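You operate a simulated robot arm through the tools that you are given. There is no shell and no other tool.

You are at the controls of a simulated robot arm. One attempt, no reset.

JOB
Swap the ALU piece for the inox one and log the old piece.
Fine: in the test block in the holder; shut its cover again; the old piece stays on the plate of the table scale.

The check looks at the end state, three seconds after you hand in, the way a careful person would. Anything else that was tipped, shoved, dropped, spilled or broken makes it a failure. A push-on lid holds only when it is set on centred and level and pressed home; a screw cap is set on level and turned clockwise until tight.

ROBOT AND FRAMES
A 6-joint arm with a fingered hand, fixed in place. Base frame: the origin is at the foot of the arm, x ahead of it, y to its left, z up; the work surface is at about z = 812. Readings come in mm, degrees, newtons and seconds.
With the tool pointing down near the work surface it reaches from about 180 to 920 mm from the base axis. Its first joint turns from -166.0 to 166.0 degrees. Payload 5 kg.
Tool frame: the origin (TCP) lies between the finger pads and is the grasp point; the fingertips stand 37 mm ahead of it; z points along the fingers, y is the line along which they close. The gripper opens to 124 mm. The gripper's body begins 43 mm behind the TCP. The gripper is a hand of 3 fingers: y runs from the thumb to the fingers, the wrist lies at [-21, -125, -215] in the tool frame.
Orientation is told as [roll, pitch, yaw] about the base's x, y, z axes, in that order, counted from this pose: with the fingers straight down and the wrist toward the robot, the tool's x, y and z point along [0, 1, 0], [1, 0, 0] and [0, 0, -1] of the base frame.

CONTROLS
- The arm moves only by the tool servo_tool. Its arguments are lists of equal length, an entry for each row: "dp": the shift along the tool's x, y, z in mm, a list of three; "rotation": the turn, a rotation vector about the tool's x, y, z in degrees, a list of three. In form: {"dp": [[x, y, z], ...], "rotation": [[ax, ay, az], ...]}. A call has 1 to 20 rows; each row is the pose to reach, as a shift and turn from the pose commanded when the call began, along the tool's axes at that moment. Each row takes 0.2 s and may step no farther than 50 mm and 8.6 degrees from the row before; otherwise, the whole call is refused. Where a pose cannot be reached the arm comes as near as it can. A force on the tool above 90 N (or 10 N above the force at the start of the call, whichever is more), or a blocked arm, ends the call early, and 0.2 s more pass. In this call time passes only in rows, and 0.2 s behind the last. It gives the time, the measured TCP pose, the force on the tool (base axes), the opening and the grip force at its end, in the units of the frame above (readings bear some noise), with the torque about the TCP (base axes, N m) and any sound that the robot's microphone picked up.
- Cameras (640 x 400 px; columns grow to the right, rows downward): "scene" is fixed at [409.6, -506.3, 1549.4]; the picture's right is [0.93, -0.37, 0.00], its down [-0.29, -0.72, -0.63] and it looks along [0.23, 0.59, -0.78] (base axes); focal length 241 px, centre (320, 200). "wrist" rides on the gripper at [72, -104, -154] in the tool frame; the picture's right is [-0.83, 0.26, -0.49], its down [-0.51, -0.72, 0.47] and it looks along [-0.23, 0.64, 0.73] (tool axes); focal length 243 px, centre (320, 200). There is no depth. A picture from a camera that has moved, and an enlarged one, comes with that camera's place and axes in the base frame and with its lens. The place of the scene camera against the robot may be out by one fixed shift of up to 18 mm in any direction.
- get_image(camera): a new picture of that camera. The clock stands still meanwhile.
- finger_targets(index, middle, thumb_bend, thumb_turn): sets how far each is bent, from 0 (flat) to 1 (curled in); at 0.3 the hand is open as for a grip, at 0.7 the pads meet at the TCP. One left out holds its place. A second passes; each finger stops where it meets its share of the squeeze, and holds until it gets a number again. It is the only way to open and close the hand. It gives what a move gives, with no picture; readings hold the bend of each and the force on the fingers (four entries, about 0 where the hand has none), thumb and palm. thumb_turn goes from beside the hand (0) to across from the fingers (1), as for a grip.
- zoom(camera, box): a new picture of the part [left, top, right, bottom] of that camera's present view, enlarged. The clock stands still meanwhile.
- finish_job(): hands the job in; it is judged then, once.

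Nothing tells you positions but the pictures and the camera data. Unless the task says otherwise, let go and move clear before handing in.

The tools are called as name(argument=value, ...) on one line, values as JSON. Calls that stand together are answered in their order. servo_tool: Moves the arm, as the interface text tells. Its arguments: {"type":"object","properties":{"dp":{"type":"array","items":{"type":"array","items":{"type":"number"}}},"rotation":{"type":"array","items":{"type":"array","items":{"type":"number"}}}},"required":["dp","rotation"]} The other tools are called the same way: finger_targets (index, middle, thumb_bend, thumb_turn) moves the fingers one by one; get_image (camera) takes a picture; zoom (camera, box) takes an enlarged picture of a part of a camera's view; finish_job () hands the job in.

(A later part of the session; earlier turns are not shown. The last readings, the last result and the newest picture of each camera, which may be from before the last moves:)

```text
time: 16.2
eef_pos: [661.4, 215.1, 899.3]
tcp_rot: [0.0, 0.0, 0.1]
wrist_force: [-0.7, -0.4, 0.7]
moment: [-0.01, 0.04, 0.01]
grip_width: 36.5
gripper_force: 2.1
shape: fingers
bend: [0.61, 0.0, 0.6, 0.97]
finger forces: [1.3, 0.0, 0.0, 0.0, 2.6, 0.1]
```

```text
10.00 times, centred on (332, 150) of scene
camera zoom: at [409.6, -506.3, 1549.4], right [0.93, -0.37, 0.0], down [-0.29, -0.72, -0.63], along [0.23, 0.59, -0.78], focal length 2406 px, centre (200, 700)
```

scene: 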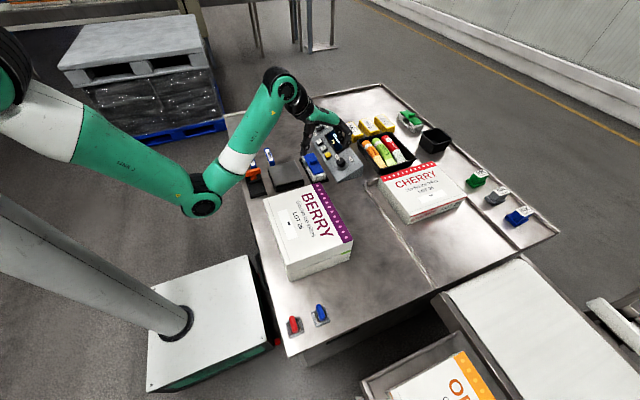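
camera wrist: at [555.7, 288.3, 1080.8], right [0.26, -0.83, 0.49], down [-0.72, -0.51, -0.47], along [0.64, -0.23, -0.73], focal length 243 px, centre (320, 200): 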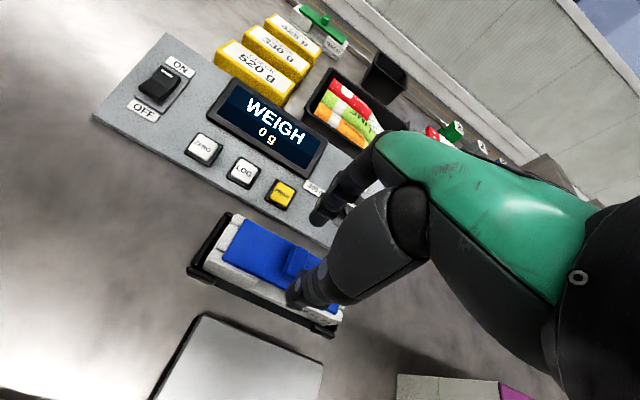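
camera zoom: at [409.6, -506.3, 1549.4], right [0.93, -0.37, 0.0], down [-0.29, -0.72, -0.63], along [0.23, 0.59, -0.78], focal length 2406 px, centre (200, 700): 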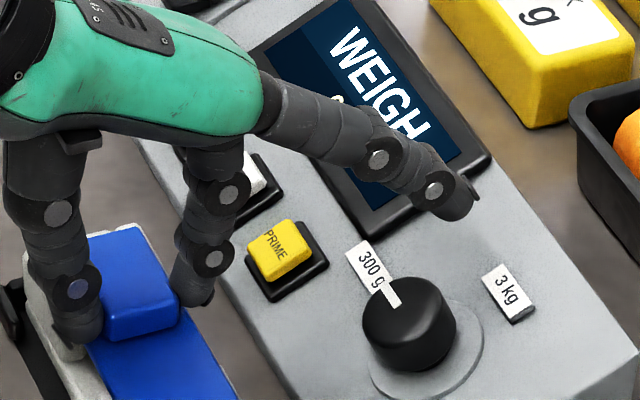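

Both the thumb and index now contact the handle. I'll squeeze firmer.

finger_targets(index=0.7, thumb_bend=0.7)

zoom(camera="wrist", box=[200, 180, 360, 340])

zoom(camera="scene", box=[300, 130, 364, 170])

```text
time: 17.2
eef_pos: [661.5, 215.5, 900.1]
tcp_rot: [0.0, 0.1, -0.1]
wrist_force: [-1.1, -1.4, 0.6]
moment: [-0.02, 0.01, 0.01]
grip_width: 34.2
gripper_force: 9.6
shape: fingers
bend: [0.62, 0.0, 0.62, 0.97]
finger forces: [9.2, 0.0, 0.0, 0.0, 10.3, 0.0]
```

```text
2.50 times, centred on (280, 260) of wrist
camera zoom: at [557.8, 288.9, 1051.9], right [0.26, -0.83, 0.49], down [-0.72, -0.51, -0.47], along [0.64, -0.23, -0.73], focal length 606 px, centre (420, 50)
```

zoom: 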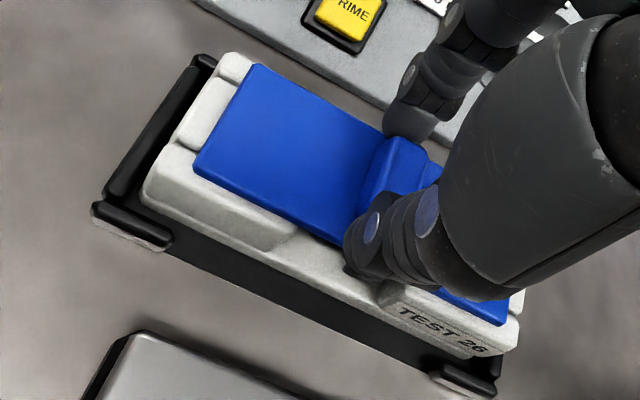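

```text
10.00 times, centred on (332, 150) of scene
camera zoom: at [409.6, -506.3, 1549.4], right [0.93, -0.37, 0.0], down [-0.29, -0.72, -0.63], along [0.23, 0.59, -0.78], focal length 2406 px, centre (200, 700)
```

zoom: 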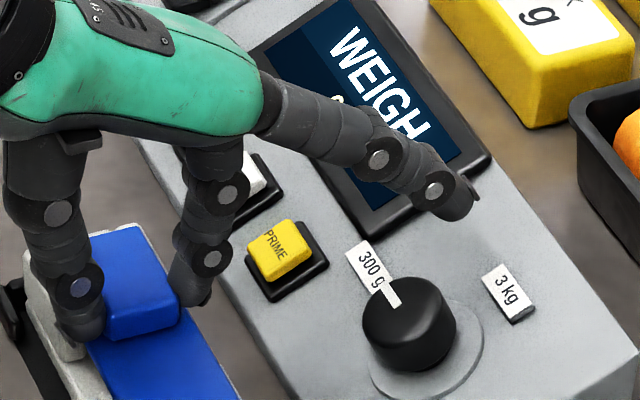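

Grip is about 10 N on the handle. I'll lift gently a few mm and watch the force.

servo_tool(dp=[[0, 0, -2], [0, 0, -4], [0, 0, -6], [0, 0, -8]], rotation=[[0, 0, 0], [0, 0, 0], [0, 0, 0], [0, 0, 0]])

zoom(camera="wrist", box=[200, 180, 360, 340])

zoom(camera="scene", box=[290, 130, 370, 190])

```text
time: 18.2
eef_pos: [662.8, 215.2, 908.2]
tcp_rot: [-0.1, -0.1, 0.0]
wrist_force: [-0.8, 0.1, -5.3]
moment: [-0.02, -0.02, -0.01]
grip_width: 34.1
gripper_force: 10.2
shape: fingers
bend: [0.62, 0.0, 0.62, 0.97]
finger forces: [9.7, 0.0, 0.2, 0.0, 9.7, 0.0]
```

```text
2.50 times, centred on (280, 260) of wrist
camera zoom: at [558.1, 288.3, 1060.3], right [0.26, -0.83, 0.49], down [-0.72, -0.51, -0.47], along [0.64, -0.23, -0.73], focal length 606 px, centre (420, 50)
```

zoom: 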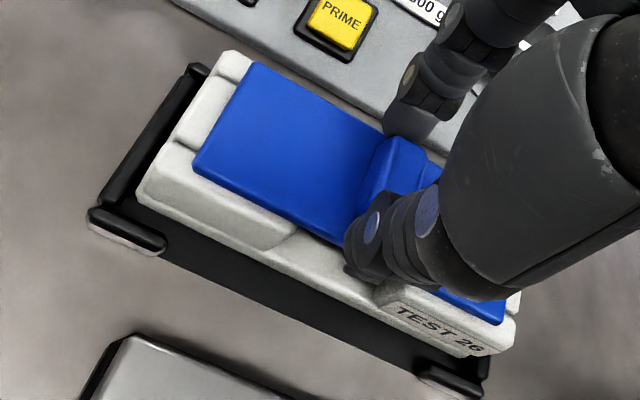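

```text
6.67 times, centred on (330, 160) of scene
camera zoom: at [409.6, -506.3, 1549.4], right [0.93, -0.37, 0.0], down [-0.29, -0.72, -0.63], along [0.23, 0.59, -0.78], focal length 1604 px, centre (253, 467)
```

zoom: 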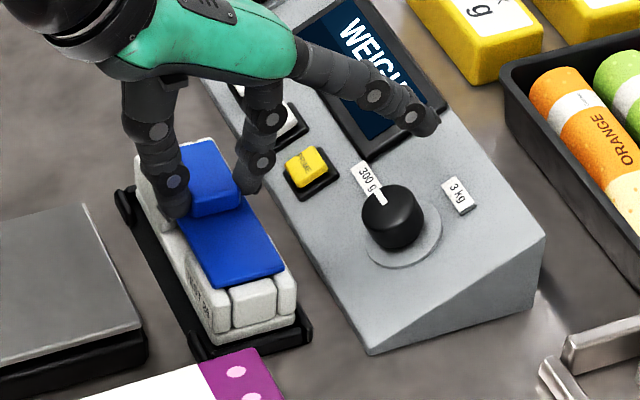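

The whole block came up with the lid, so the lid isn't simply lifted off. I'll lower it straight back into the holder and study the lid mechanism.

servo_tool(dp=[[0, 0, 2], [0, 0, 4], [0, 0, 6], [0, 0, 7.5]], rotation=[[0, 0, 0], [0, 0, 0], [0, 0, 0], [0, 0, 0]])

zoom(camera="wrist", box=[200, 180, 360, 340])

zoom(camera="scene", box=[296, 140, 360, 190])

```text
time: 19.2
eef_pos: [662.0, 216.1, 899.1]
tcp_rot: [0.0, -0.1, 0.0]
wrist_force: [-0.2, 0.3, -3.7]
moment: [-0.05, -0.02, 0.04]
grip_width: 34.2
gripper_force: 10.1
shape: fingers
bend: [0.62, 0.0, 0.62, 0.97]
finger forces: [9.7, 0.0, 0.0, 0.0, 9.7, 0.0]
```

```text
2.50 times, centred on (280, 260) of wrist
camera zoom: at [557.7, 288.6, 1052.4], right [0.26, -0.83, 0.49], down [-0.72, -0.51, -0.47], along [0.64, -0.23, -0.73], focal length 606 px, centre (420, 50)
```

zoom: 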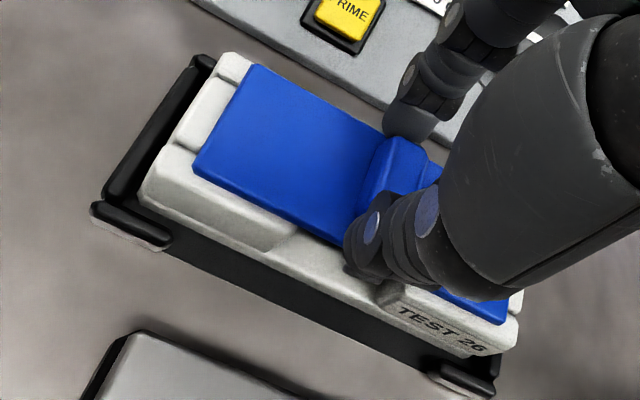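

```text
8.00 times, centred on (328, 165) of scene
camera zoom: at [409.6, -506.3, 1549.4], right [0.93, -0.37, 0.0], down [-0.29, -0.72, -0.63], along [0.23, 0.59, -0.78], focal length 1925 px, centre (256, 480)
```

zoom: 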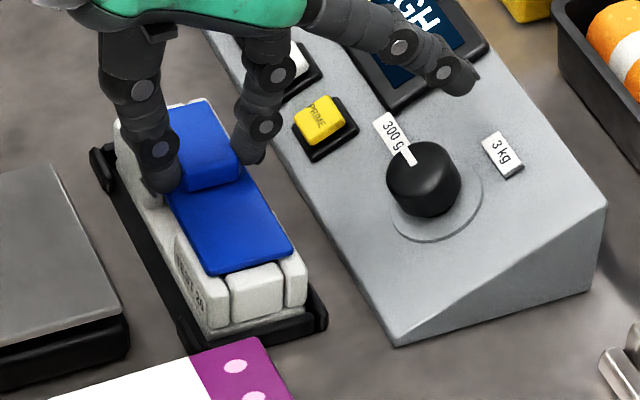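

Still partly carrying the block, so I'll lower one more millimetre.

servo_tool(dp=[[0, 0, 0.5], [0, 0, 1.0]], rotation=[[0, 0, 0], [0, 0, 0]])

zoom(camera="scene", box=[300, 150, 348, 185])

zoom(camera="wrist", box=[216, 190, 296, 240])

```text
time: 19.8
eef_pos: [663.0, 214.4, 899.7]
tcp_rot: [0.0, -0.1, 0.0]
wrist_force: [-1.2, -0.8, -1.5]
moment: [-0.05, 0.06, 0.01]
grip_width: 34.0
gripper_force: 9.7
shape: fingers
bend: [0.62, 0.0, 0.62, 0.97]
finger forces: [9.3, 0.0, 0.1, 0.0, 10.6, 0.1]
```

```text
11.43 times, centred on (324, 168) of scene
camera zoom: at [409.6, -506.3, 1549.4], right [0.93, -0.37, 0.0], down [-0.29, -0.72, -0.63], along [0.23, 0.59, -0.78], focal length 2750 px, centre (274, 571)
```

zoom: 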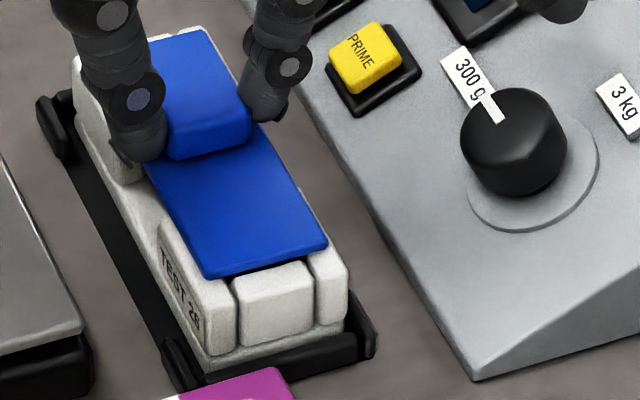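

```text
8.00 times, centred on (256, 215) of wrist
camera zoom: at [557.9, 288.8, 1052.0], right [0.26, -0.83, 0.49], down [-0.72, -0.51, -0.47], along [0.64, -0.23, -0.73], focal length 1941 px, centre (832, 80)
```

zoom: 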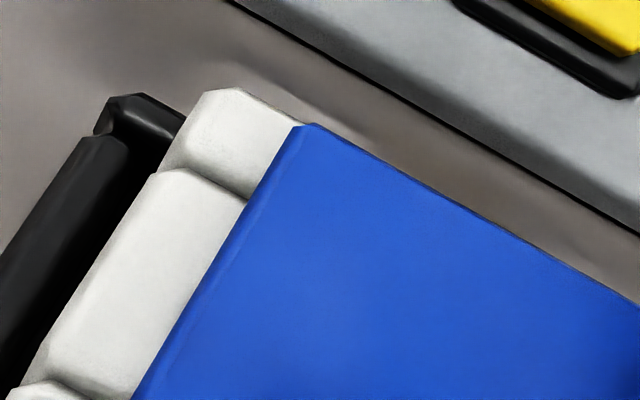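

The block is seated again. The transverse handle and the laterally retaining holder suggest a sliding cover, so I'll test a very gentle push along +y while gripping.

servo_tool(dp=[[1, 0, 0], [2, 0, 0], [3, 0, 0]], rotation=[[0, 0, 0], [0, 0, 0], [0, 0, 0]])

zoom(camera="scene", box=[300, 150, 348, 185])

zoom(camera="wrist", box=[200, 180, 360, 340])

```text
time: 20.6
eef_pos: [662.3, 218.6, 898.5]
tcp_rot: [0.0, 0.0, 0.1]
wrist_force: [0.4, -0.6, -2.5]
moment: [-0.05, -0.03, -0.01]
grip_width: 33.9
gripper_force: 9.9
shape: fingers
bend: [0.62, 0.0, 0.62, 0.97]
finger forces: [9.9, 0.0, 0.1, 0.0, 9.9, 0.0]
```

```text
11.43 times, centred on (324, 168) of scene
camera zoom: at [409.6, -506.3, 1549.4], right [0.93, -0.37, 0.0], down [-0.29, -0.72, -0.63], along [0.23, 0.59, -0.78], focal length 2750 px, centre (274, 571)
```

zoom: 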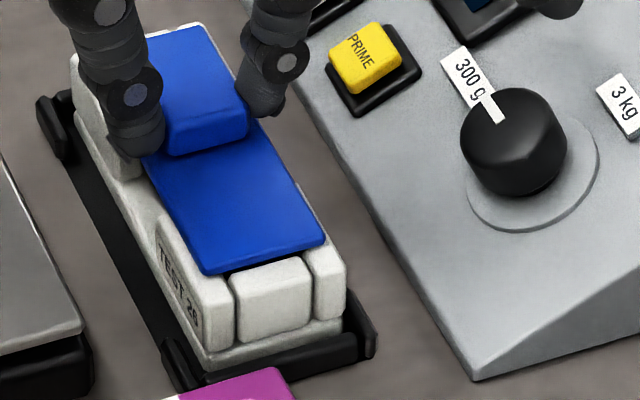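

```text
2.50 times, centred on (280, 260) of wrist
camera zoom: at [558.0, 291.7, 1051.9], right [0.26, -0.83, 0.49], down [-0.72, -0.51, -0.47], along [0.64, -0.23, -0.73], focal length 606 px, centre (420, 50)
```

zoom: 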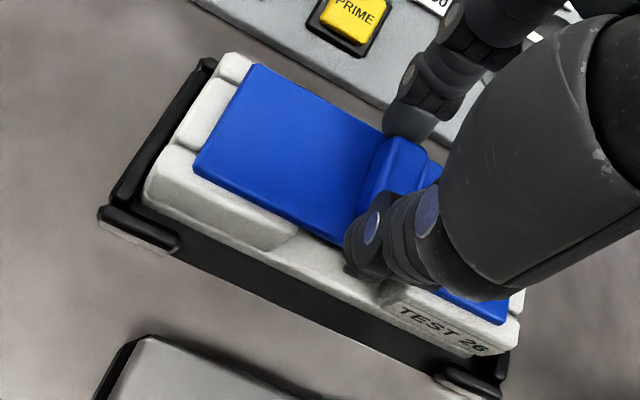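

The block shifted with the lid within the holder's play, with almost no force. I'll continue a couple of mm until the block bears on the holder's end.

servo_tool(dp=[[1, 0, 0], [2, 0, 0], [3, 0, 0]], rotation=[[0, 0, 0], [0, 0, 0], [0, 0, 0]])

zoom(camera="scene", box=[300, 150, 348, 185])

zoom(camera="wrist", box=[200, 180, 360, 340])

```text
time: 21.4
eef_pos: [662.2, 222.4, 899.2]
tcp_rot: [-0.1, 0.0, 0.0]
wrist_force: [0.9, -0.9, -3.7]
moment: [-0.09, -0.03, -0.03]
grip_width: 34.3
gripper_force: 9.7
shape: fingers
bend: [0.62, 0.0, 0.63, 0.97]
finger forces: [10.2, 0.0, 0.1, 0.0, 9.6, 0.0]
```

```text
11.43 times, centred on (324, 168) of scene
camera zoom: at [409.6, -506.3, 1549.4], right [0.93, -0.37, 0.0], down [-0.29, -0.72, -0.63], along [0.23, 0.59, -0.78], focal length 2750 px, centre (274, 571)
```

zoom: 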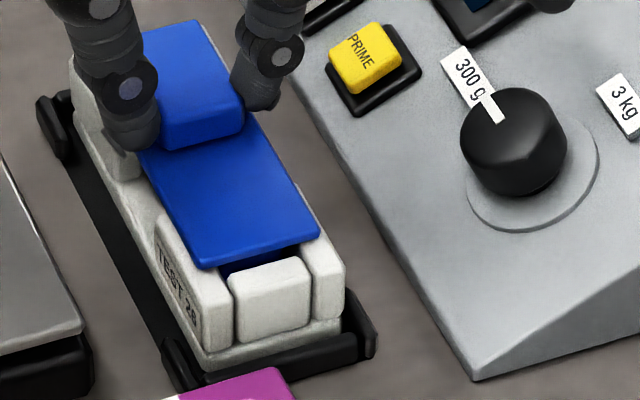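

```text
2.50 times, centred on (280, 260) of wrist
camera zoom: at [557.4, 295.4, 1052.1], right [0.26, -0.83, 0.49], down [-0.72, -0.51, -0.47], along [0.64, -0.23, -0.73], focal length 606 px, centre (420, 50)
```

zoom: 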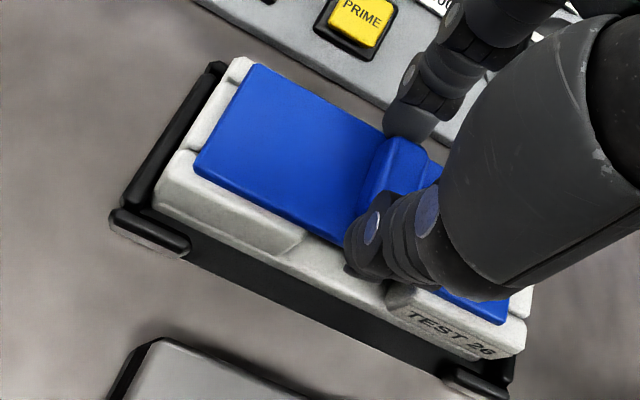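

The cover is sliding along +y relative to the block with about 1 N of friction, and the near end is opening. I'll ease down slightly to unload and keep sliding.

servo_tool(dp=[[0, 0, 0.8], [4, 0, 0.8], [8, 0, 0.8], [12, 0, 0.8], [16, 0, 0.8]], rotation=[[0, 0, 0], [0, 0, 0], [0, 0, 0], [0, 0, 0], [0, 0, 0]])

zoom(camera="scene", box=[300, 150, 348, 185])

zoom(camera="wrist", box=[200, 180, 360, 340])

```text
time: 22.6
eef_pos: [662.1, 236.0, 899.2]
tcp_rot: [0.0, 0.0, 0.0]
wrist_force: [-1.0, 0.6, 0.2]
moment: [0.02, 0.01, 0.0]
grip_width: 33.7
gripper_force: 10.4
shape: fingers
bend: [0.62, 0.0, 0.62, 0.97]
finger forces: [9.7, 0.0, 0.1, 0.1, 11.0, 0.0]
```

```text
11.43 times, centred on (324, 168) of scene
camera zoom: at [409.6, -506.3, 1549.4], right [0.93, -0.37, 0.0], down [-0.29, -0.72, -0.63], along [0.23, 0.59, -0.78], focal length 2750 px, centre (274, 571)
```

zoom: 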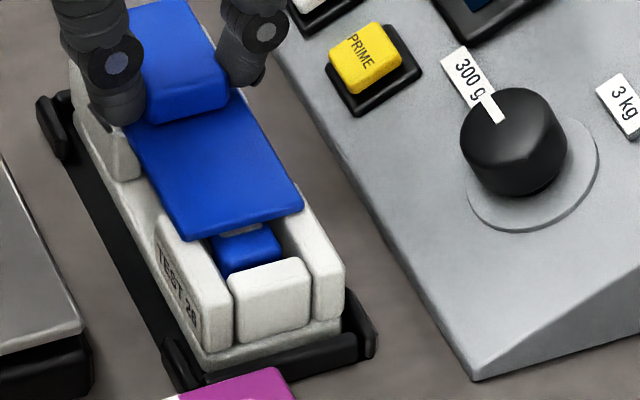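

```text
2.50 times, centred on (280, 260) of wrist
camera zoom: at [557.6, 310.6, 1051.6], right [0.26, -0.83, 0.49], down [-0.72, -0.51, -0.47], along [0.64, -0.23, -0.73], focal length 606 px, centre (420, 50)
```

zoom: 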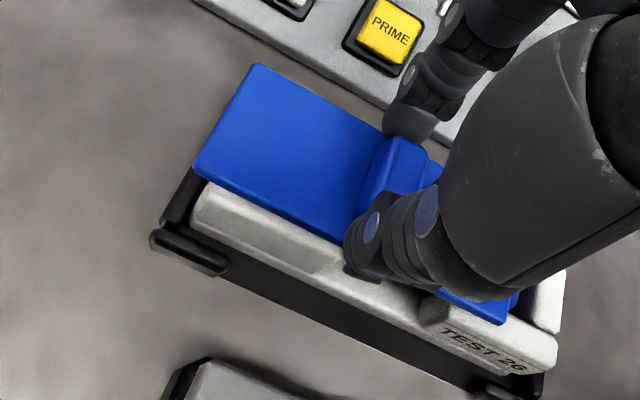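

The cover slides freely, and a blue labelled piece is visible inside. I'll keep sliding in modest steps while watching force.

servo_tool(dp=[[5, 0, 0], [10, 0, 0], [15, 0, 0], [20, 0, 0], [25, 0, 0], [30, 0, 0]], rotation=[[0, 0, 0], [0, 0, 0], [0, 0, 0], [0, 0, 0], [0, 0, 0], [0, 0, 0]])

zoom(camera="scene", box=[290, 140, 354, 185])

zoom(camera="wrist", box=[200, 180, 360, 340])

```text
time: 24.0
eef_pos: [662.4, 267.1, 899.8]
tcp_rot: [0.0, -0.1, 0.1]
wrist_force: [-0.3, -1.3, 1.4]
moment: [0.02, -0.03, -0.01]
grip_width: 34.1
gripper_force: 10.5
shape: fingers
bend: [0.62, 0.0, 0.63, 0.97]
finger forces: [10.3, 0.1, 0.0, 0.0, 10.6, 0.1]
```

```text
8.89 times, centred on (322, 162) of scene
camera zoom: at [409.6, -506.3, 1549.4], right [0.93, -0.37, 0.0], down [-0.29, -0.72, -0.63], along [0.23, 0.59, -0.78], focal length 2139 px, centre (302, 533)
```

zoom: 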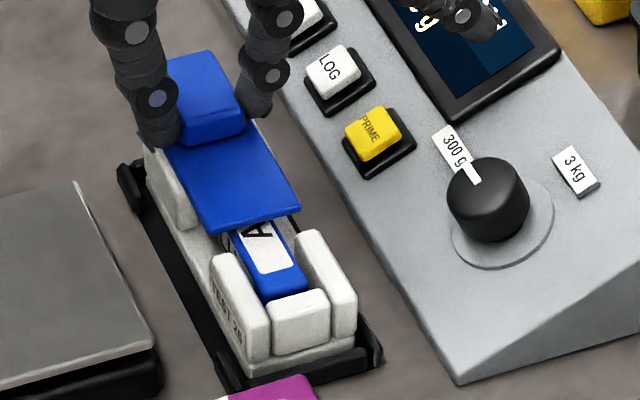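

```text
2.50 times, centred on (280, 260) of wrist
camera zoom: at [557.6, 341.1, 1051.5], right [0.26, -0.83, 0.49], down [-0.72, -0.51, -0.47], along [0.64, -0.23, -0.73], focal length 606 px, centre (420, 50)
```

zoom: 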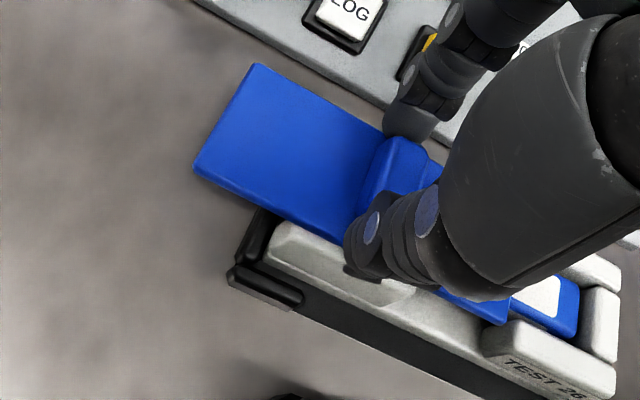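

The label "A…" confirms the ALU piece is inside. I'll continue sliding the cover.

servo_tool(dp=[[5, 0, 0], [10, 0, 0], [15, 0, 0], [20, 0, 0], [25, 0, 0], [30, 0, 0]], rotation=[[0, 0, 0], [0, 0, 0], [0, 0, 0], [0, 0, 0], [0, 0, 0], [0, 0, 0]])

zoom(camera="scene", box=[280, 130, 360, 185])

zoom(camera="wrist", box=[200, 180, 360, 340])

```text
time: 25.4
eef_pos: [663.1, 298.9, 899.1]
tcp_rot: [-0.1, 0.0, 0.1]
wrist_force: [1.2, -0.3, -0.1]
moment: [0.0, -0.06, -0.02]
grip_width: 34.2
gripper_force: 10.2
shape: fingers
bend: [0.62, 0.0, 0.63, 0.97]
finger forces: [10.7, 0.0, 0.1, 0.1, 10.1, 0.1]
```

```text
7.27 times, centred on (320, 158) of scene
camera zoom: at [409.6, -506.3, 1549.4], right [0.93, -0.37, 0.0], down [-0.29, -0.72, -0.63], along [0.23, 0.59, -0.78], focal length 1750 px, centre (320, 509)
```

zoom: 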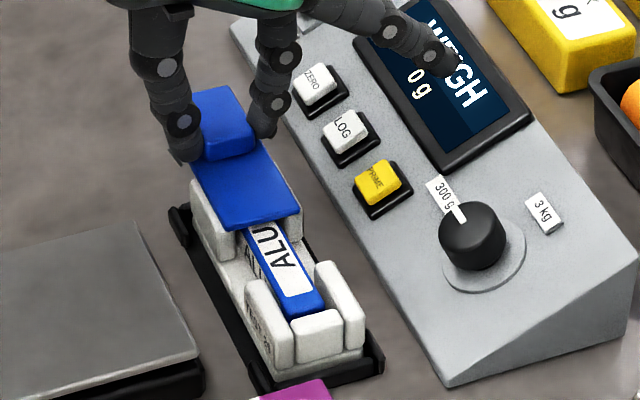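

```text
2.50 times, centred on (280, 260) of wrist
camera zoom: at [557.6, 371.7, 1051.6], right [0.26, -0.83, 0.49], down [-0.72, -0.51, -0.47], along [0.64, -0.23, -0.73], focal length 606 px, centre (420, 50)
```

zoom: 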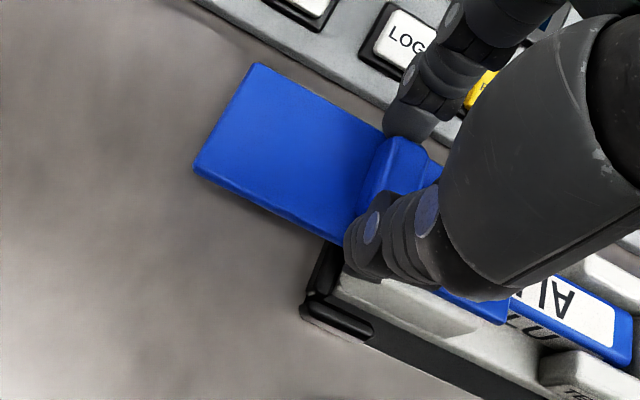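

About 80 mm of slide so far and it still moves freely. I'll continue and watch for an end stop or release.

servo_tool(dp=[[5, 0, 0], [10, 0, 0], [15, 0, 0], [20, 0, 0], [25, 0, 0], [30, 0, 0]], rotation=[[0, 0, 0], [0, 0, 0], [0, 0, 0], [0, 0, 0], [0, 0, 0], [0, 0, 0]])

zoom(camera="scene", box=[270, 120, 360, 185])

zoom(camera="wrist", box=[200, 180, 360, 340])

```text
time: 26.8
eef_pos: [662.8, 327.4, 899.5]
tcp_rot: [0.0, 0.0, 0.1]
wrist_force: [0.9, -0.2, 3.1]
moment: [0.01, -0.06, -0.06]
grip_width: 34.0
gripper_force: 10.7
shape: fingers
bend: [0.62, 0.0, 0.63, 0.97]
finger forces: [10.9, 0.0, 0.0, 0.1, 10.5, 0.0]
```

```text
6.15 times, centred on (315, 152) of scene
camera zoom: at [409.6, -506.3, 1549.4], right [0.93, -0.37, 0.0], down [-0.29, -0.72, -0.63], along [0.23, 0.59, -0.78], focal length 1481 px, centre (351, 492)
```

zoom: 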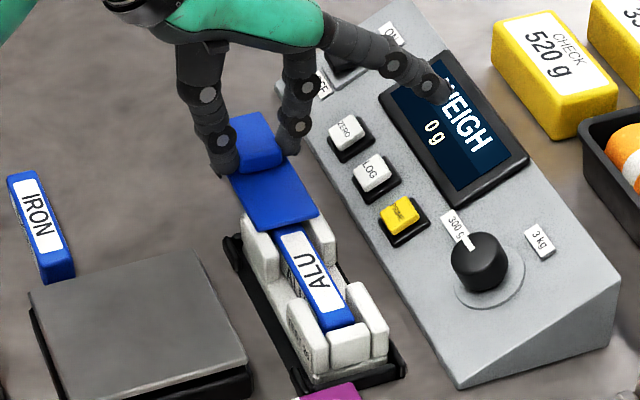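

```text
2.50 times, centred on (280, 260) of wrist
camera zoom: at [557.6, 400.6, 1051.3], right [0.26, -0.83, 0.49], down [-0.72, -0.51, -0.47], along [0.64, -0.23, -0.73], focal length 606 px, centre (420, 50)
```

zoom: 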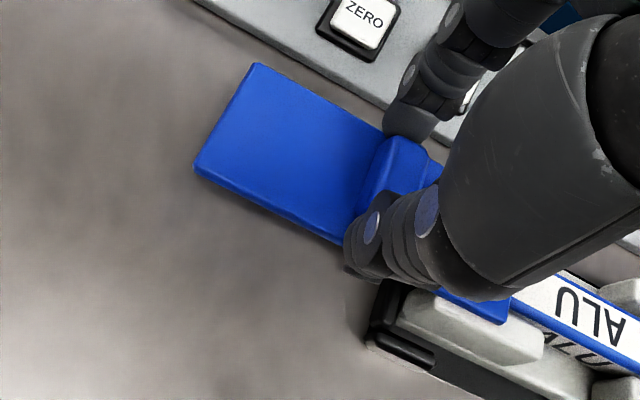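

Nearly the whole piece is exposed. I'll slide a little further to see whether it stops or comes free.

servo_tool(dp=[[4, 0, 0], [8, 0, 0], [12, 0, 0]], rotation=[[0, 0, 0], [0, 0, 0], [0, 0, 0]])

zoom(camera="scene", box=[270, 120, 360, 185])

get_image(camera="wrist")

```text
time: 27.6
eef_pos: [660.7, 339.5, 898.7]
tcp_rot: [0.1, 0.0, 0.0]
wrist_force: [1.6, 0.5, 4.9]
moment: [0.06, -0.08, -0.01]
grip_width: 33.8
gripper_force: 10.5
shape: fingers
bend: [0.62, 0.0, 0.63, 0.97]
finger forces: [11.6, 0.1, 0.0, 0.0, 9.8, 0.0]
```

```text
6.15 times, centred on (315, 152) of scene
camera zoom: at [409.6, -506.3, 1549.4], right [0.93, -0.37, 0.0], down [-0.29, -0.72, -0.63], along [0.23, 0.59, -0.78], focal length 1481 px, centre (351, 492)
```

zoom: 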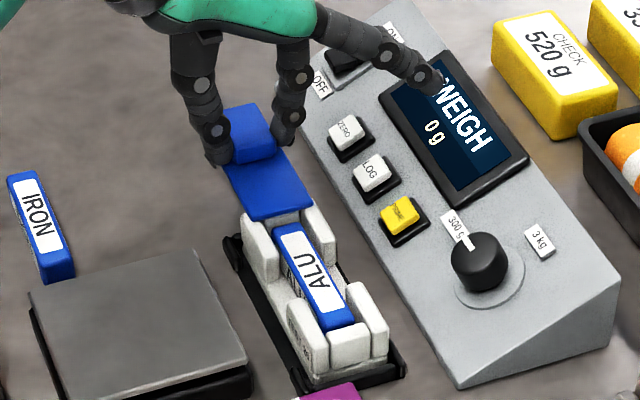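

```text
taken
camera wrist: at [557.2, 412.7, 1051.1], right [0.26, -0.83, 0.49], down [-0.72, -0.51, -0.47], along [0.64, -0.23, -0.73], focal length 243 px, centre (320, 200)
```

wrist: 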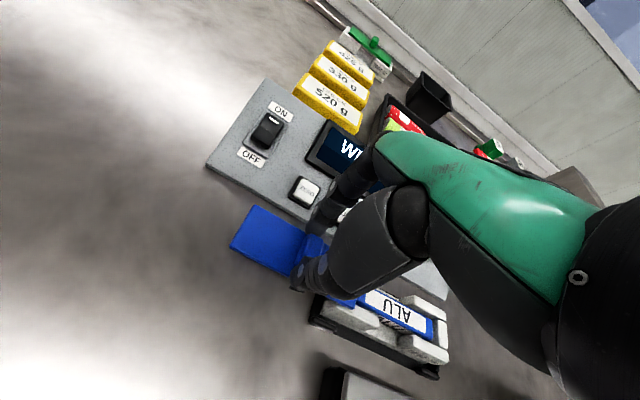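

Still sliding, with some vertical load building. I'll ease up slightly and continue.

servo_tool(dp=[[0, 0, -0.7], [4, 0, -0.7], [8, 0, -0.7], [12, 0, -0.7]], rotation=[[0, 0, 0], [0, 0, 0], [0, 0, 0], [0, 0, 0]])

zoom(camera="scene", box=[270, 120, 360, 185])

zoom(camera="wrist", box=[220, 180, 460, 390])

```text
time: 28.6
eef_pos: [663.6, 352.9, 901.3]
tcp_rot: [0.2, -0.1, 0.1]
wrist_force: [-0.4, 1.1, 0.7]
moment: [0.02, 0.0, -0.03]
grip_width: 8.1
gripper_force: 0.4
shape: fingers
bend: [0.7, 0.0, 0.69, 0.97]
finger forces: [0.0, 0.0, 0.0, 0.1, 1.2, 0.0]
```

```text
6.15 times, centred on (315, 152) of scene
camera zoom: at [409.6, -506.3, 1549.4], right [0.93, -0.37, 0.0], down [-0.29, -0.72, -0.63], along [0.23, 0.59, -0.78], focal length 1481 px, centre (351, 492)
```

zoom: 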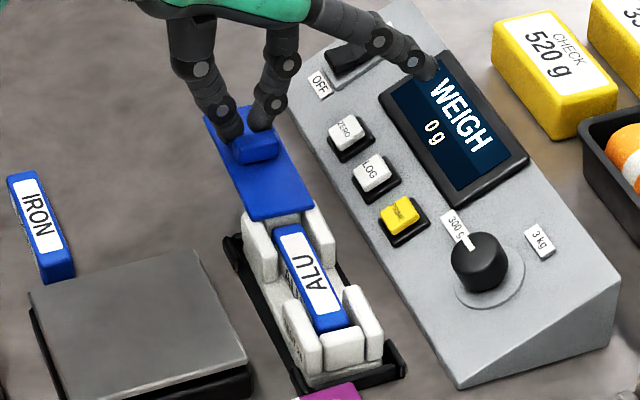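

```text
1.90 times, centred on (340, 285) of wrist
camera zoom: at [557.7, 426.4, 1053.6], right [0.26, -0.83, 0.49], down [-0.72, -0.51, -0.47], along [0.64, -0.23, -0.73], focal length 462 px, centre (282, 38)
```

zoom: 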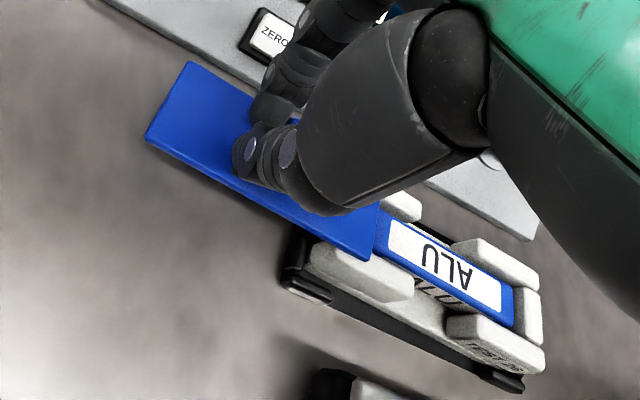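

The cover reached its end stop, fully open and captive, and the fingers slipped off the handle. I'll lift straight up and look.

servo_tool(dp=[[0, 0, -5], [0, 0, -15], [0, 0, -35], [0, 0, -60]], rotation=[[0, 0, 0], [0, 0, 0], [0, 0, 0], [0, 0, 0]])

finger_targets(index=0.5, thumb_bend=0.5)

zoom(camera="scene", box=[270, 120, 360, 185])

get_image(camera="wrist")

```text
time: 29.6
eef_pos: [663.0, 350.7, 960.3]
tcp_rot: [0.1, 0.0, 0.0]
wrist_force: [-0.1, 0.8, 0.0]
moment: [0.01, 0.04, -0.01]
grip_width: 7.4
gripper_force: 0.1
shape: fingers
bend: [0.7, 0.0, 0.7, 0.97]
finger forces: [0.0, 0.0, 0.0, 0.0, 0.0, 0.0]
```

```text
time: 30.6
eef_pos: [662.4, 350.7, 959.3]
tcp_rot: [0.1, -0.1, 0.1]
wrist_force: [-0.3, 0.1, 1.1]
moment: [-0.03, 0.01, 0.02]
grip_width: 67.1
gripper_force: 0.1
shape: fingers
bend: [0.5, 0.0, 0.5, 0.97]
finger forces: [0.1, 0.1, 0.0, 0.0, 0.0, 0.0]
```

```text
6.15 times, centred on (315, 152) of scene
camera zoom: at [409.6, -506.3, 1549.4], right [0.93, -0.37, 0.0], down [-0.29, -0.72, -0.63], along [0.23, 0.59, -0.78], focal length 1481 px, centre (351, 492)
```

zoom: 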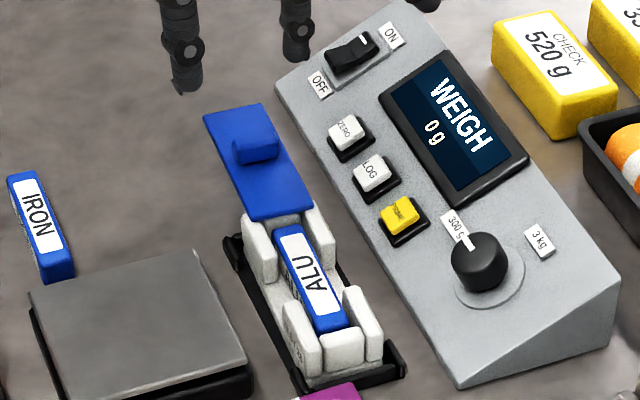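

```text
taken
camera wrist: at [557.5, 425.0, 1112.4], right [0.26, -0.83, 0.49], down [-0.72, -0.51, -0.47], along [0.64, -0.23, -0.73], focal length 243 px, centre (320, 200)
```

wrist: 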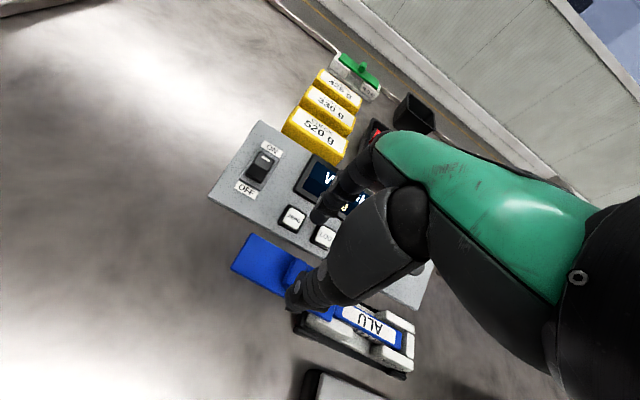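

The cover stays open on its own. I'll move the hand to the −y side to get a clear camera view of the opened block and the ALU piece.

servo_tool(dp=[[-45, 5, -10], [-90, 10, -10], [-135, 15, -10], [-180, 20, 0], [-214, 20, 10], [-214, 20, 25]], rotation=[[0, 0, 0], [0, 0, 0], [0, 0, 0], [0, 0, 0], [0, 0, 0], [0, 0, 0]])

get_image(camera="wrist")

zoom(camera="wrist", box=[60, 160, 300, 330])

```text
time: 32.0
eef_pos: [681.7, 135.5, 936.2]
tcp_rot: [0.1, 0.0, 0.0]
wrist_force: [0.6, -0.7, 0.1]
moment: [-0.01, 0.01, 0.01]
grip_width: 67.1
gripper_force: 0.1
shape: fingers
bend: [0.5, 0.0, 0.5, 0.97]
finger forces: [0.1, 0.0, 0.1, 0.1, 0.0, 0.1]
```

```text
taken
camera wrist: at [577.6, 209.3, 1088.2], right [0.26, -0.83, 0.49], down [-0.72, -0.51, -0.47], along [0.64, -0.23, -0.73], focal length 243 px, centre (320, 200)
```

wrist: 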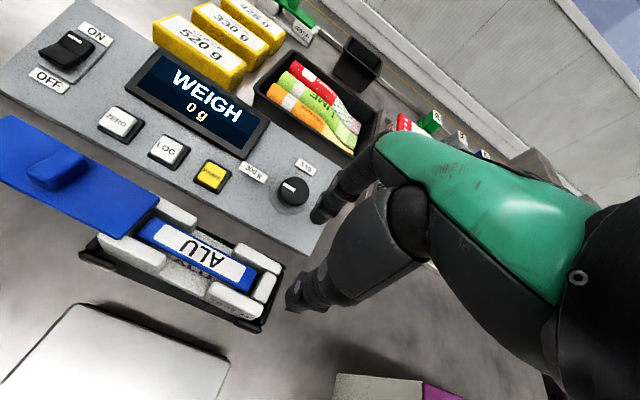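

```text
2.35 times, centred on (180, 245) of wrist
camera zoom: at [577.6, 209.3, 1088.2], right [0.26, -0.83, 0.49], down [-0.72, -0.51, -0.47], along [0.64, -0.23, -0.73], focal length 571 px, centre (649, 94)
```

zoom: 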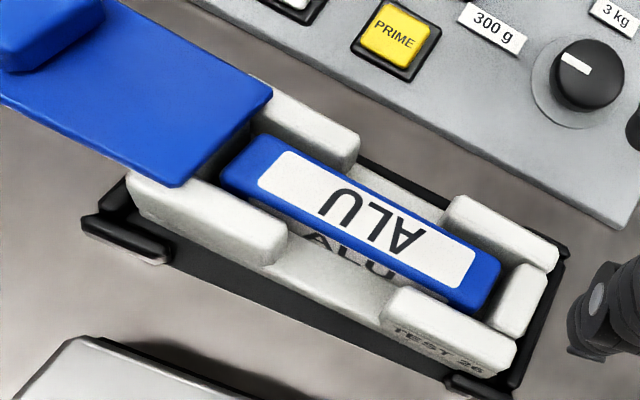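

The ALU piece lies at about x 644–667, y 170–274 with its top near z ≈ 848. The side gaps run from y ≈ 203 to 244. I'll bend the middle finger so it hangs clear between block and panel, then go above the piece for a thumb-and-index pinch.

finger_targets(index=0.52, middle=0.4, thumb_bend=0.51)

servo_tool(dp=[[30, -8, -5], [60, -16, -5], [82, -24, -5], [82, -24, 15], [82, -24, 30]], rotation=[[0, 0, 0], [0, 0, 0], [0, 0, 0], [0, 0, 0], [0, 0, 0]])

zoom(camera="wrist", box=[180, 180, 400, 350])

zoom(camera="scene", box=[290, 130, 370, 190])

```text
time: 33.0
eef_pos: [683.7, 136.6, 936.1]
tcp_rot: [0.0, -0.1, 0.1]
wrist_force: [-0.9, 0.6, -0.2]
moment: [-0.01, -0.01, -0.03]
grip_width: 63.7
gripper_force: 0.0
shape: fingers
bend: [0.52, 0.4, 0.51, 0.97]
finger forces: [0.1, 0.0, 0.1, 0.0, 0.1, 0.0]
```

```text
time: 34.2
eef_pos: [658.4, 219.2, 904.4]
tcp_rot: [0.0, 0.0, 0.0]
wrist_force: [-0.2, -0.8, -0.6]
moment: [0.0, -0.01, 0.02]
grip_width: 63.8
gripper_force: 0.0
shape: fingers
bend: [0.52, 0.4, 0.51, 0.97]
finger forces: [0.0, 0.1, 0.0, 0.1, 0.0, 0.0]
```

```text
2.35 times, centred on (290, 265) of wrist
camera zoom: at [553.4, 292.2, 1056.7], right [0.26, -0.83, 0.49], down [-0.72, -0.51, -0.47], along [0.64, -0.23, -0.73], focal length 571 px, centre (391, 47)
```

zoom: 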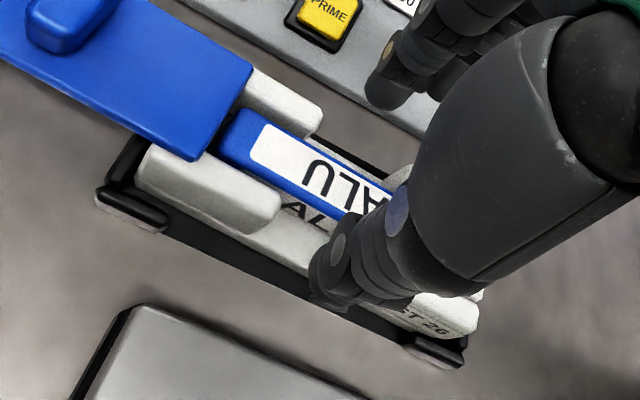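

```text
6.67 times, centred on (330, 160) of scene
camera zoom: at [409.6, -506.3, 1549.4], right [0.93, -0.37, 0.0], down [-0.29, -0.72, -0.63], along [0.23, 0.59, -0.78], focal length 1604 px, centre (253, 467)
```

zoom: 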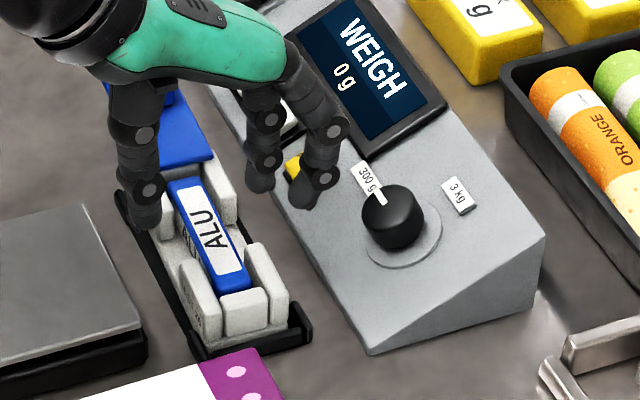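

Alignment looks right. I'll descend partway and recheck against the gap.

servo_tool(dp=[[0, 0, 7], [0, 0, 14], [0, 0, 20]], rotation=[[0, 0, 0], [0, 0, 0], [0, 0, 0]])

zoom(camera="wrist", box=[200, 180, 360, 340])

zoom(camera="scene", box=[300, 135, 360, 185])

```text
time: 35.0
eef_pos: [658.2, 219.3, 883.9]
tcp_rot: [0.0, 0.1, 0.0]
wrist_force: [0.2, 0.0, 1.0]
moment: [0.0, -0.03, 0.01]
grip_width: 63.8
gripper_force: 0.0
shape: fingers
bend: [0.52, 0.4, 0.51, 0.97]
finger forces: [0.1, 0.1, 0.0, 0.1, 0.0, 0.0]
```

```text
2.50 times, centred on (280, 260) of wrist
camera zoom: at [554.0, 292.8, 1036.4], right [0.26, -0.83, 0.49], down [-0.72, -0.51, -0.47], along [0.64, -0.23, -0.73], focal length 606 px, centre (420, 50)
```

zoom: 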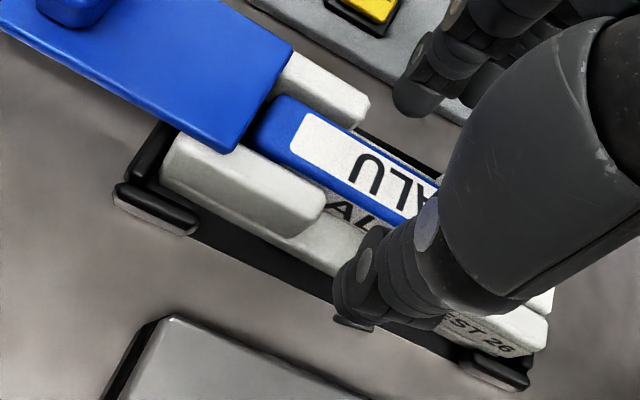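

```text
8.00 times, centred on (330, 160) of scene
camera zoom: at [409.6, -506.3, 1549.4], right [0.93, -0.37, 0.0], down [-0.29, -0.72, -0.63], along [0.23, 0.59, -0.78], focal length 1925 px, centre (240, 520)
```

zoom: 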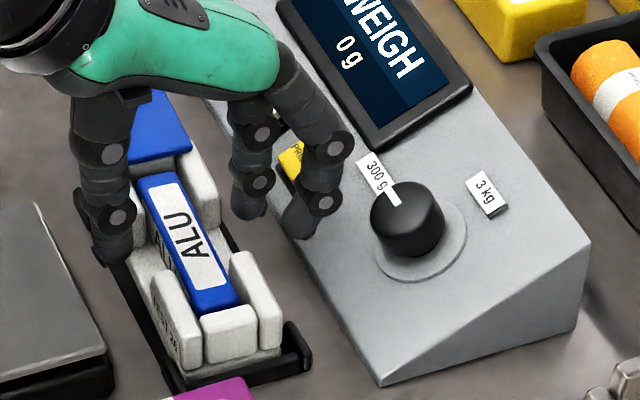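

The thumb lines up with the side gap. I'll descend the last 9 mm.

servo_tool(dp=[[0, 0, 4], [0, 0, 8], [0, 0, 9]], rotation=[[0, 0, 0], [0, 0, 0], [0, 0, 0]])

finger_targets(index=0.6, thumb_bend=0.6)

zoom(camera="wrist", box=[200, 180, 360, 340])

zoom(camera="scene", box=[300, 135, 360, 185])

```text
time: 35.8
eef_pos: [658.4, 220.2, 874.2]
tcp_rot: [0.0, -0.1, 0.0]
wrist_force: [-0.2, -0.1, 0.2]
moment: [0.06, -0.01, 0.0]
grip_width: 63.8
gripper_force: 0.0
shape: fingers
bend: [0.52, 0.4, 0.51, 0.97]
finger forces: [0.0, 0.0, 0.1, 0.0, 0.0, 0.1]
```

```text
time: 36.8
eef_pos: [658.0, 218.1, 874.7]
tcp_rot: [0.0, 0.0, 0.0]
wrist_force: [-0.2, -0.3, 0.3]
moment: [0.03, -0.01, -0.04]
grip_width: 37.4
gripper_force: 0.0
shape: fingers
bend: [0.6, 0.4, 0.6, 0.97]
finger forces: [0.1, 0.0, 0.1, 0.0, 0.0, 0.1]
```

```text
2.50 times, centred on (280, 260) of wrist
camera zoom: at [553.7, 292.8, 1027.5], right [0.26, -0.83, 0.49], down [-0.72, -0.51, -0.47], along [0.64, -0.23, -0.73], focal length 606 px, centre (420, 50)
```

zoom: 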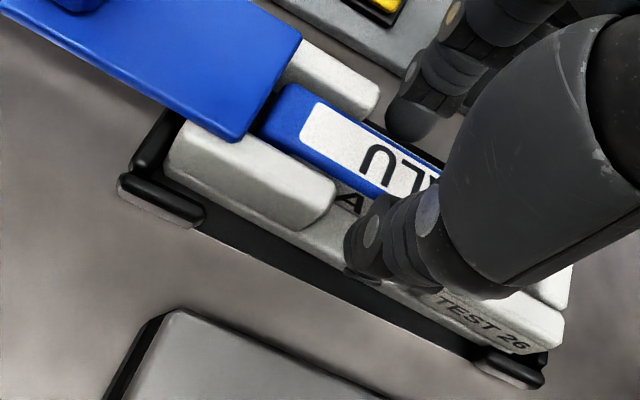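

```text
8.00 times, centred on (330, 160) of scene
camera zoom: at [409.6, -506.3, 1549.4], right [0.93, -0.37, 0.0], down [-0.29, -0.72, -0.63], along [0.23, 0.59, -0.78], focal length 1925 px, centre (240, 520)
```

zoom: 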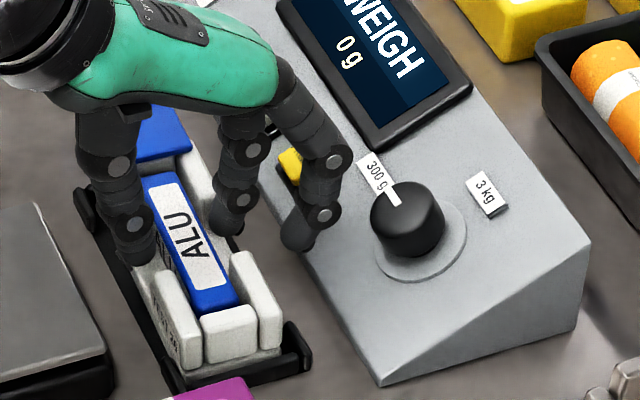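

No contact yet with a 37 mm gap. I'll close further onto the piece.

finger_targets(index=0.65, thumb_bend=0.65)

zoom(camera="wrist", box=[200, 180, 360, 340])

zoom(camera="scene", box=[300, 135, 360, 185])

```text
time: 37.8
eef_pos: [659.3, 219.7, 874.4]
tcp_rot: [-0.1, -0.1, 0.0]
wrist_force: [0.2, 0.0, 0.0]
moment: [0.02, -0.03, -0.01]
grip_width: 26.7
gripper_force: 1.3
shape: fingers
bend: [0.63, 0.4, 0.63, 0.97]
finger forces: [1.7, 0.0, 0.0, 0.1, 1.7, 0.0]
```

```text
2.50 times, centred on (280, 260) of wrist
camera zoom: at [553.7, 292.8, 1027.5], right [0.26, -0.83, 0.49], down [-0.72, -0.51, -0.47], along [0.64, -0.23, -0.73], focal length 606 px, centre (420, 50)
```

zoom: 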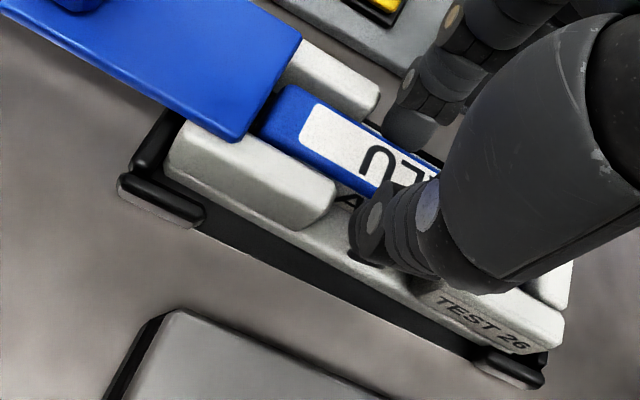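

```text
8.00 times, centred on (330, 160) of scene
camera zoom: at [409.6, -506.3, 1549.4], right [0.93, -0.37, 0.0], down [-0.29, -0.72, -0.63], along [0.23, 0.59, -0.78], focal length 1925 px, centre (240, 520)
```

zoom: 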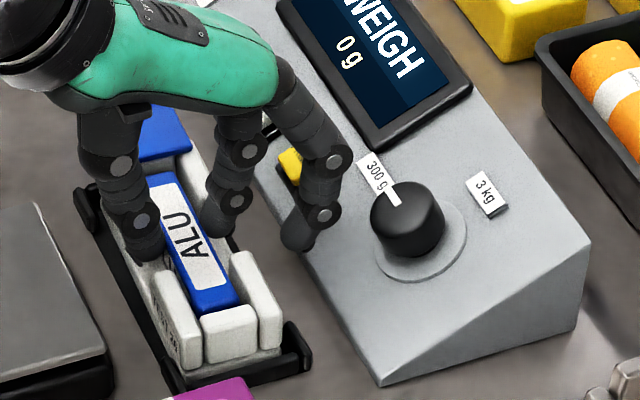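

Both sides are in contact with the ALU piece. I'll squeeze and lift slightly.

finger_targets(index=0.73, thumb_bend=0.73)

servo_tool(dp=[[0, 0, -2], [0, 0, -4], [0, 0, -6]], rotation=[[0, 0, 0], [0, 0, 0], [0, 0, 0]])

zoom(camera="wrist", box=[200, 180, 360, 340])

zoom(camera="scene", box=[300, 135, 360, 185])

```text
time: 38.8
eef_pos: [658.5, 219.3, 874.9]
tcp_rot: [0.0, -0.1, 0.0]
wrist_force: [0.2, 0.6, 0.2]
moment: [-0.01, 0.01, -0.01]
grip_width: 23.9
gripper_force: 10.8
shape: fingers
bend: [0.62, 0.4, 0.66, 0.97]
finger forces: [11.0, 0.0, 0.1, 0.0, 11.0, 0.1]
```

```text
time: 39.6
eef_pos: [657.4, 219.7, 882.5]
tcp_rot: [0.0, 0.0, 0.0]
wrist_force: [0.1, -0.2, -0.7]
moment: [0.03, 0.03, 0.0]
grip_width: 24.0
gripper_force: 11.3
shape: fingers
bend: [0.62, 0.4, 0.66, 0.97]
finger forces: [11.0, 0.0, 0.1, 0.0, 11.1, 0.0]
```

```text
2.50 times, centred on (280, 260) of wrist
camera zoom: at [553.7, 293.1, 1033.8], right [0.26, -0.83, 0.49], down [-0.72, -0.51, -0.47], along [0.64, -0.23, -0.73], focal length 606 px, centre (420, 50)
```

zoom: 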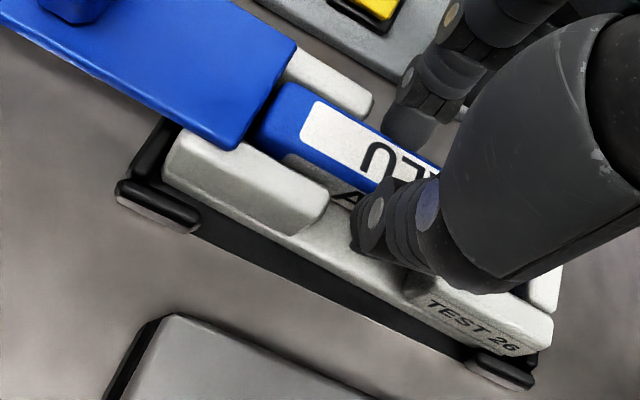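

```text
8.00 times, centred on (330, 160) of scene
camera zoom: at [409.6, -506.3, 1549.4], right [0.93, -0.37, 0.0], down [-0.29, -0.72, -0.63], along [0.23, 0.59, -0.78], focal length 1925 px, centre (240, 520)
```

zoom: 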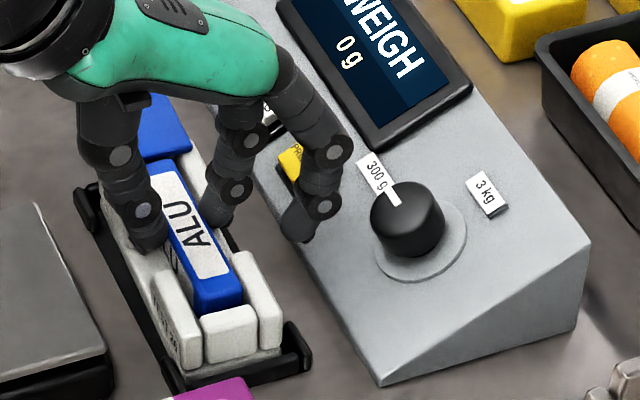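

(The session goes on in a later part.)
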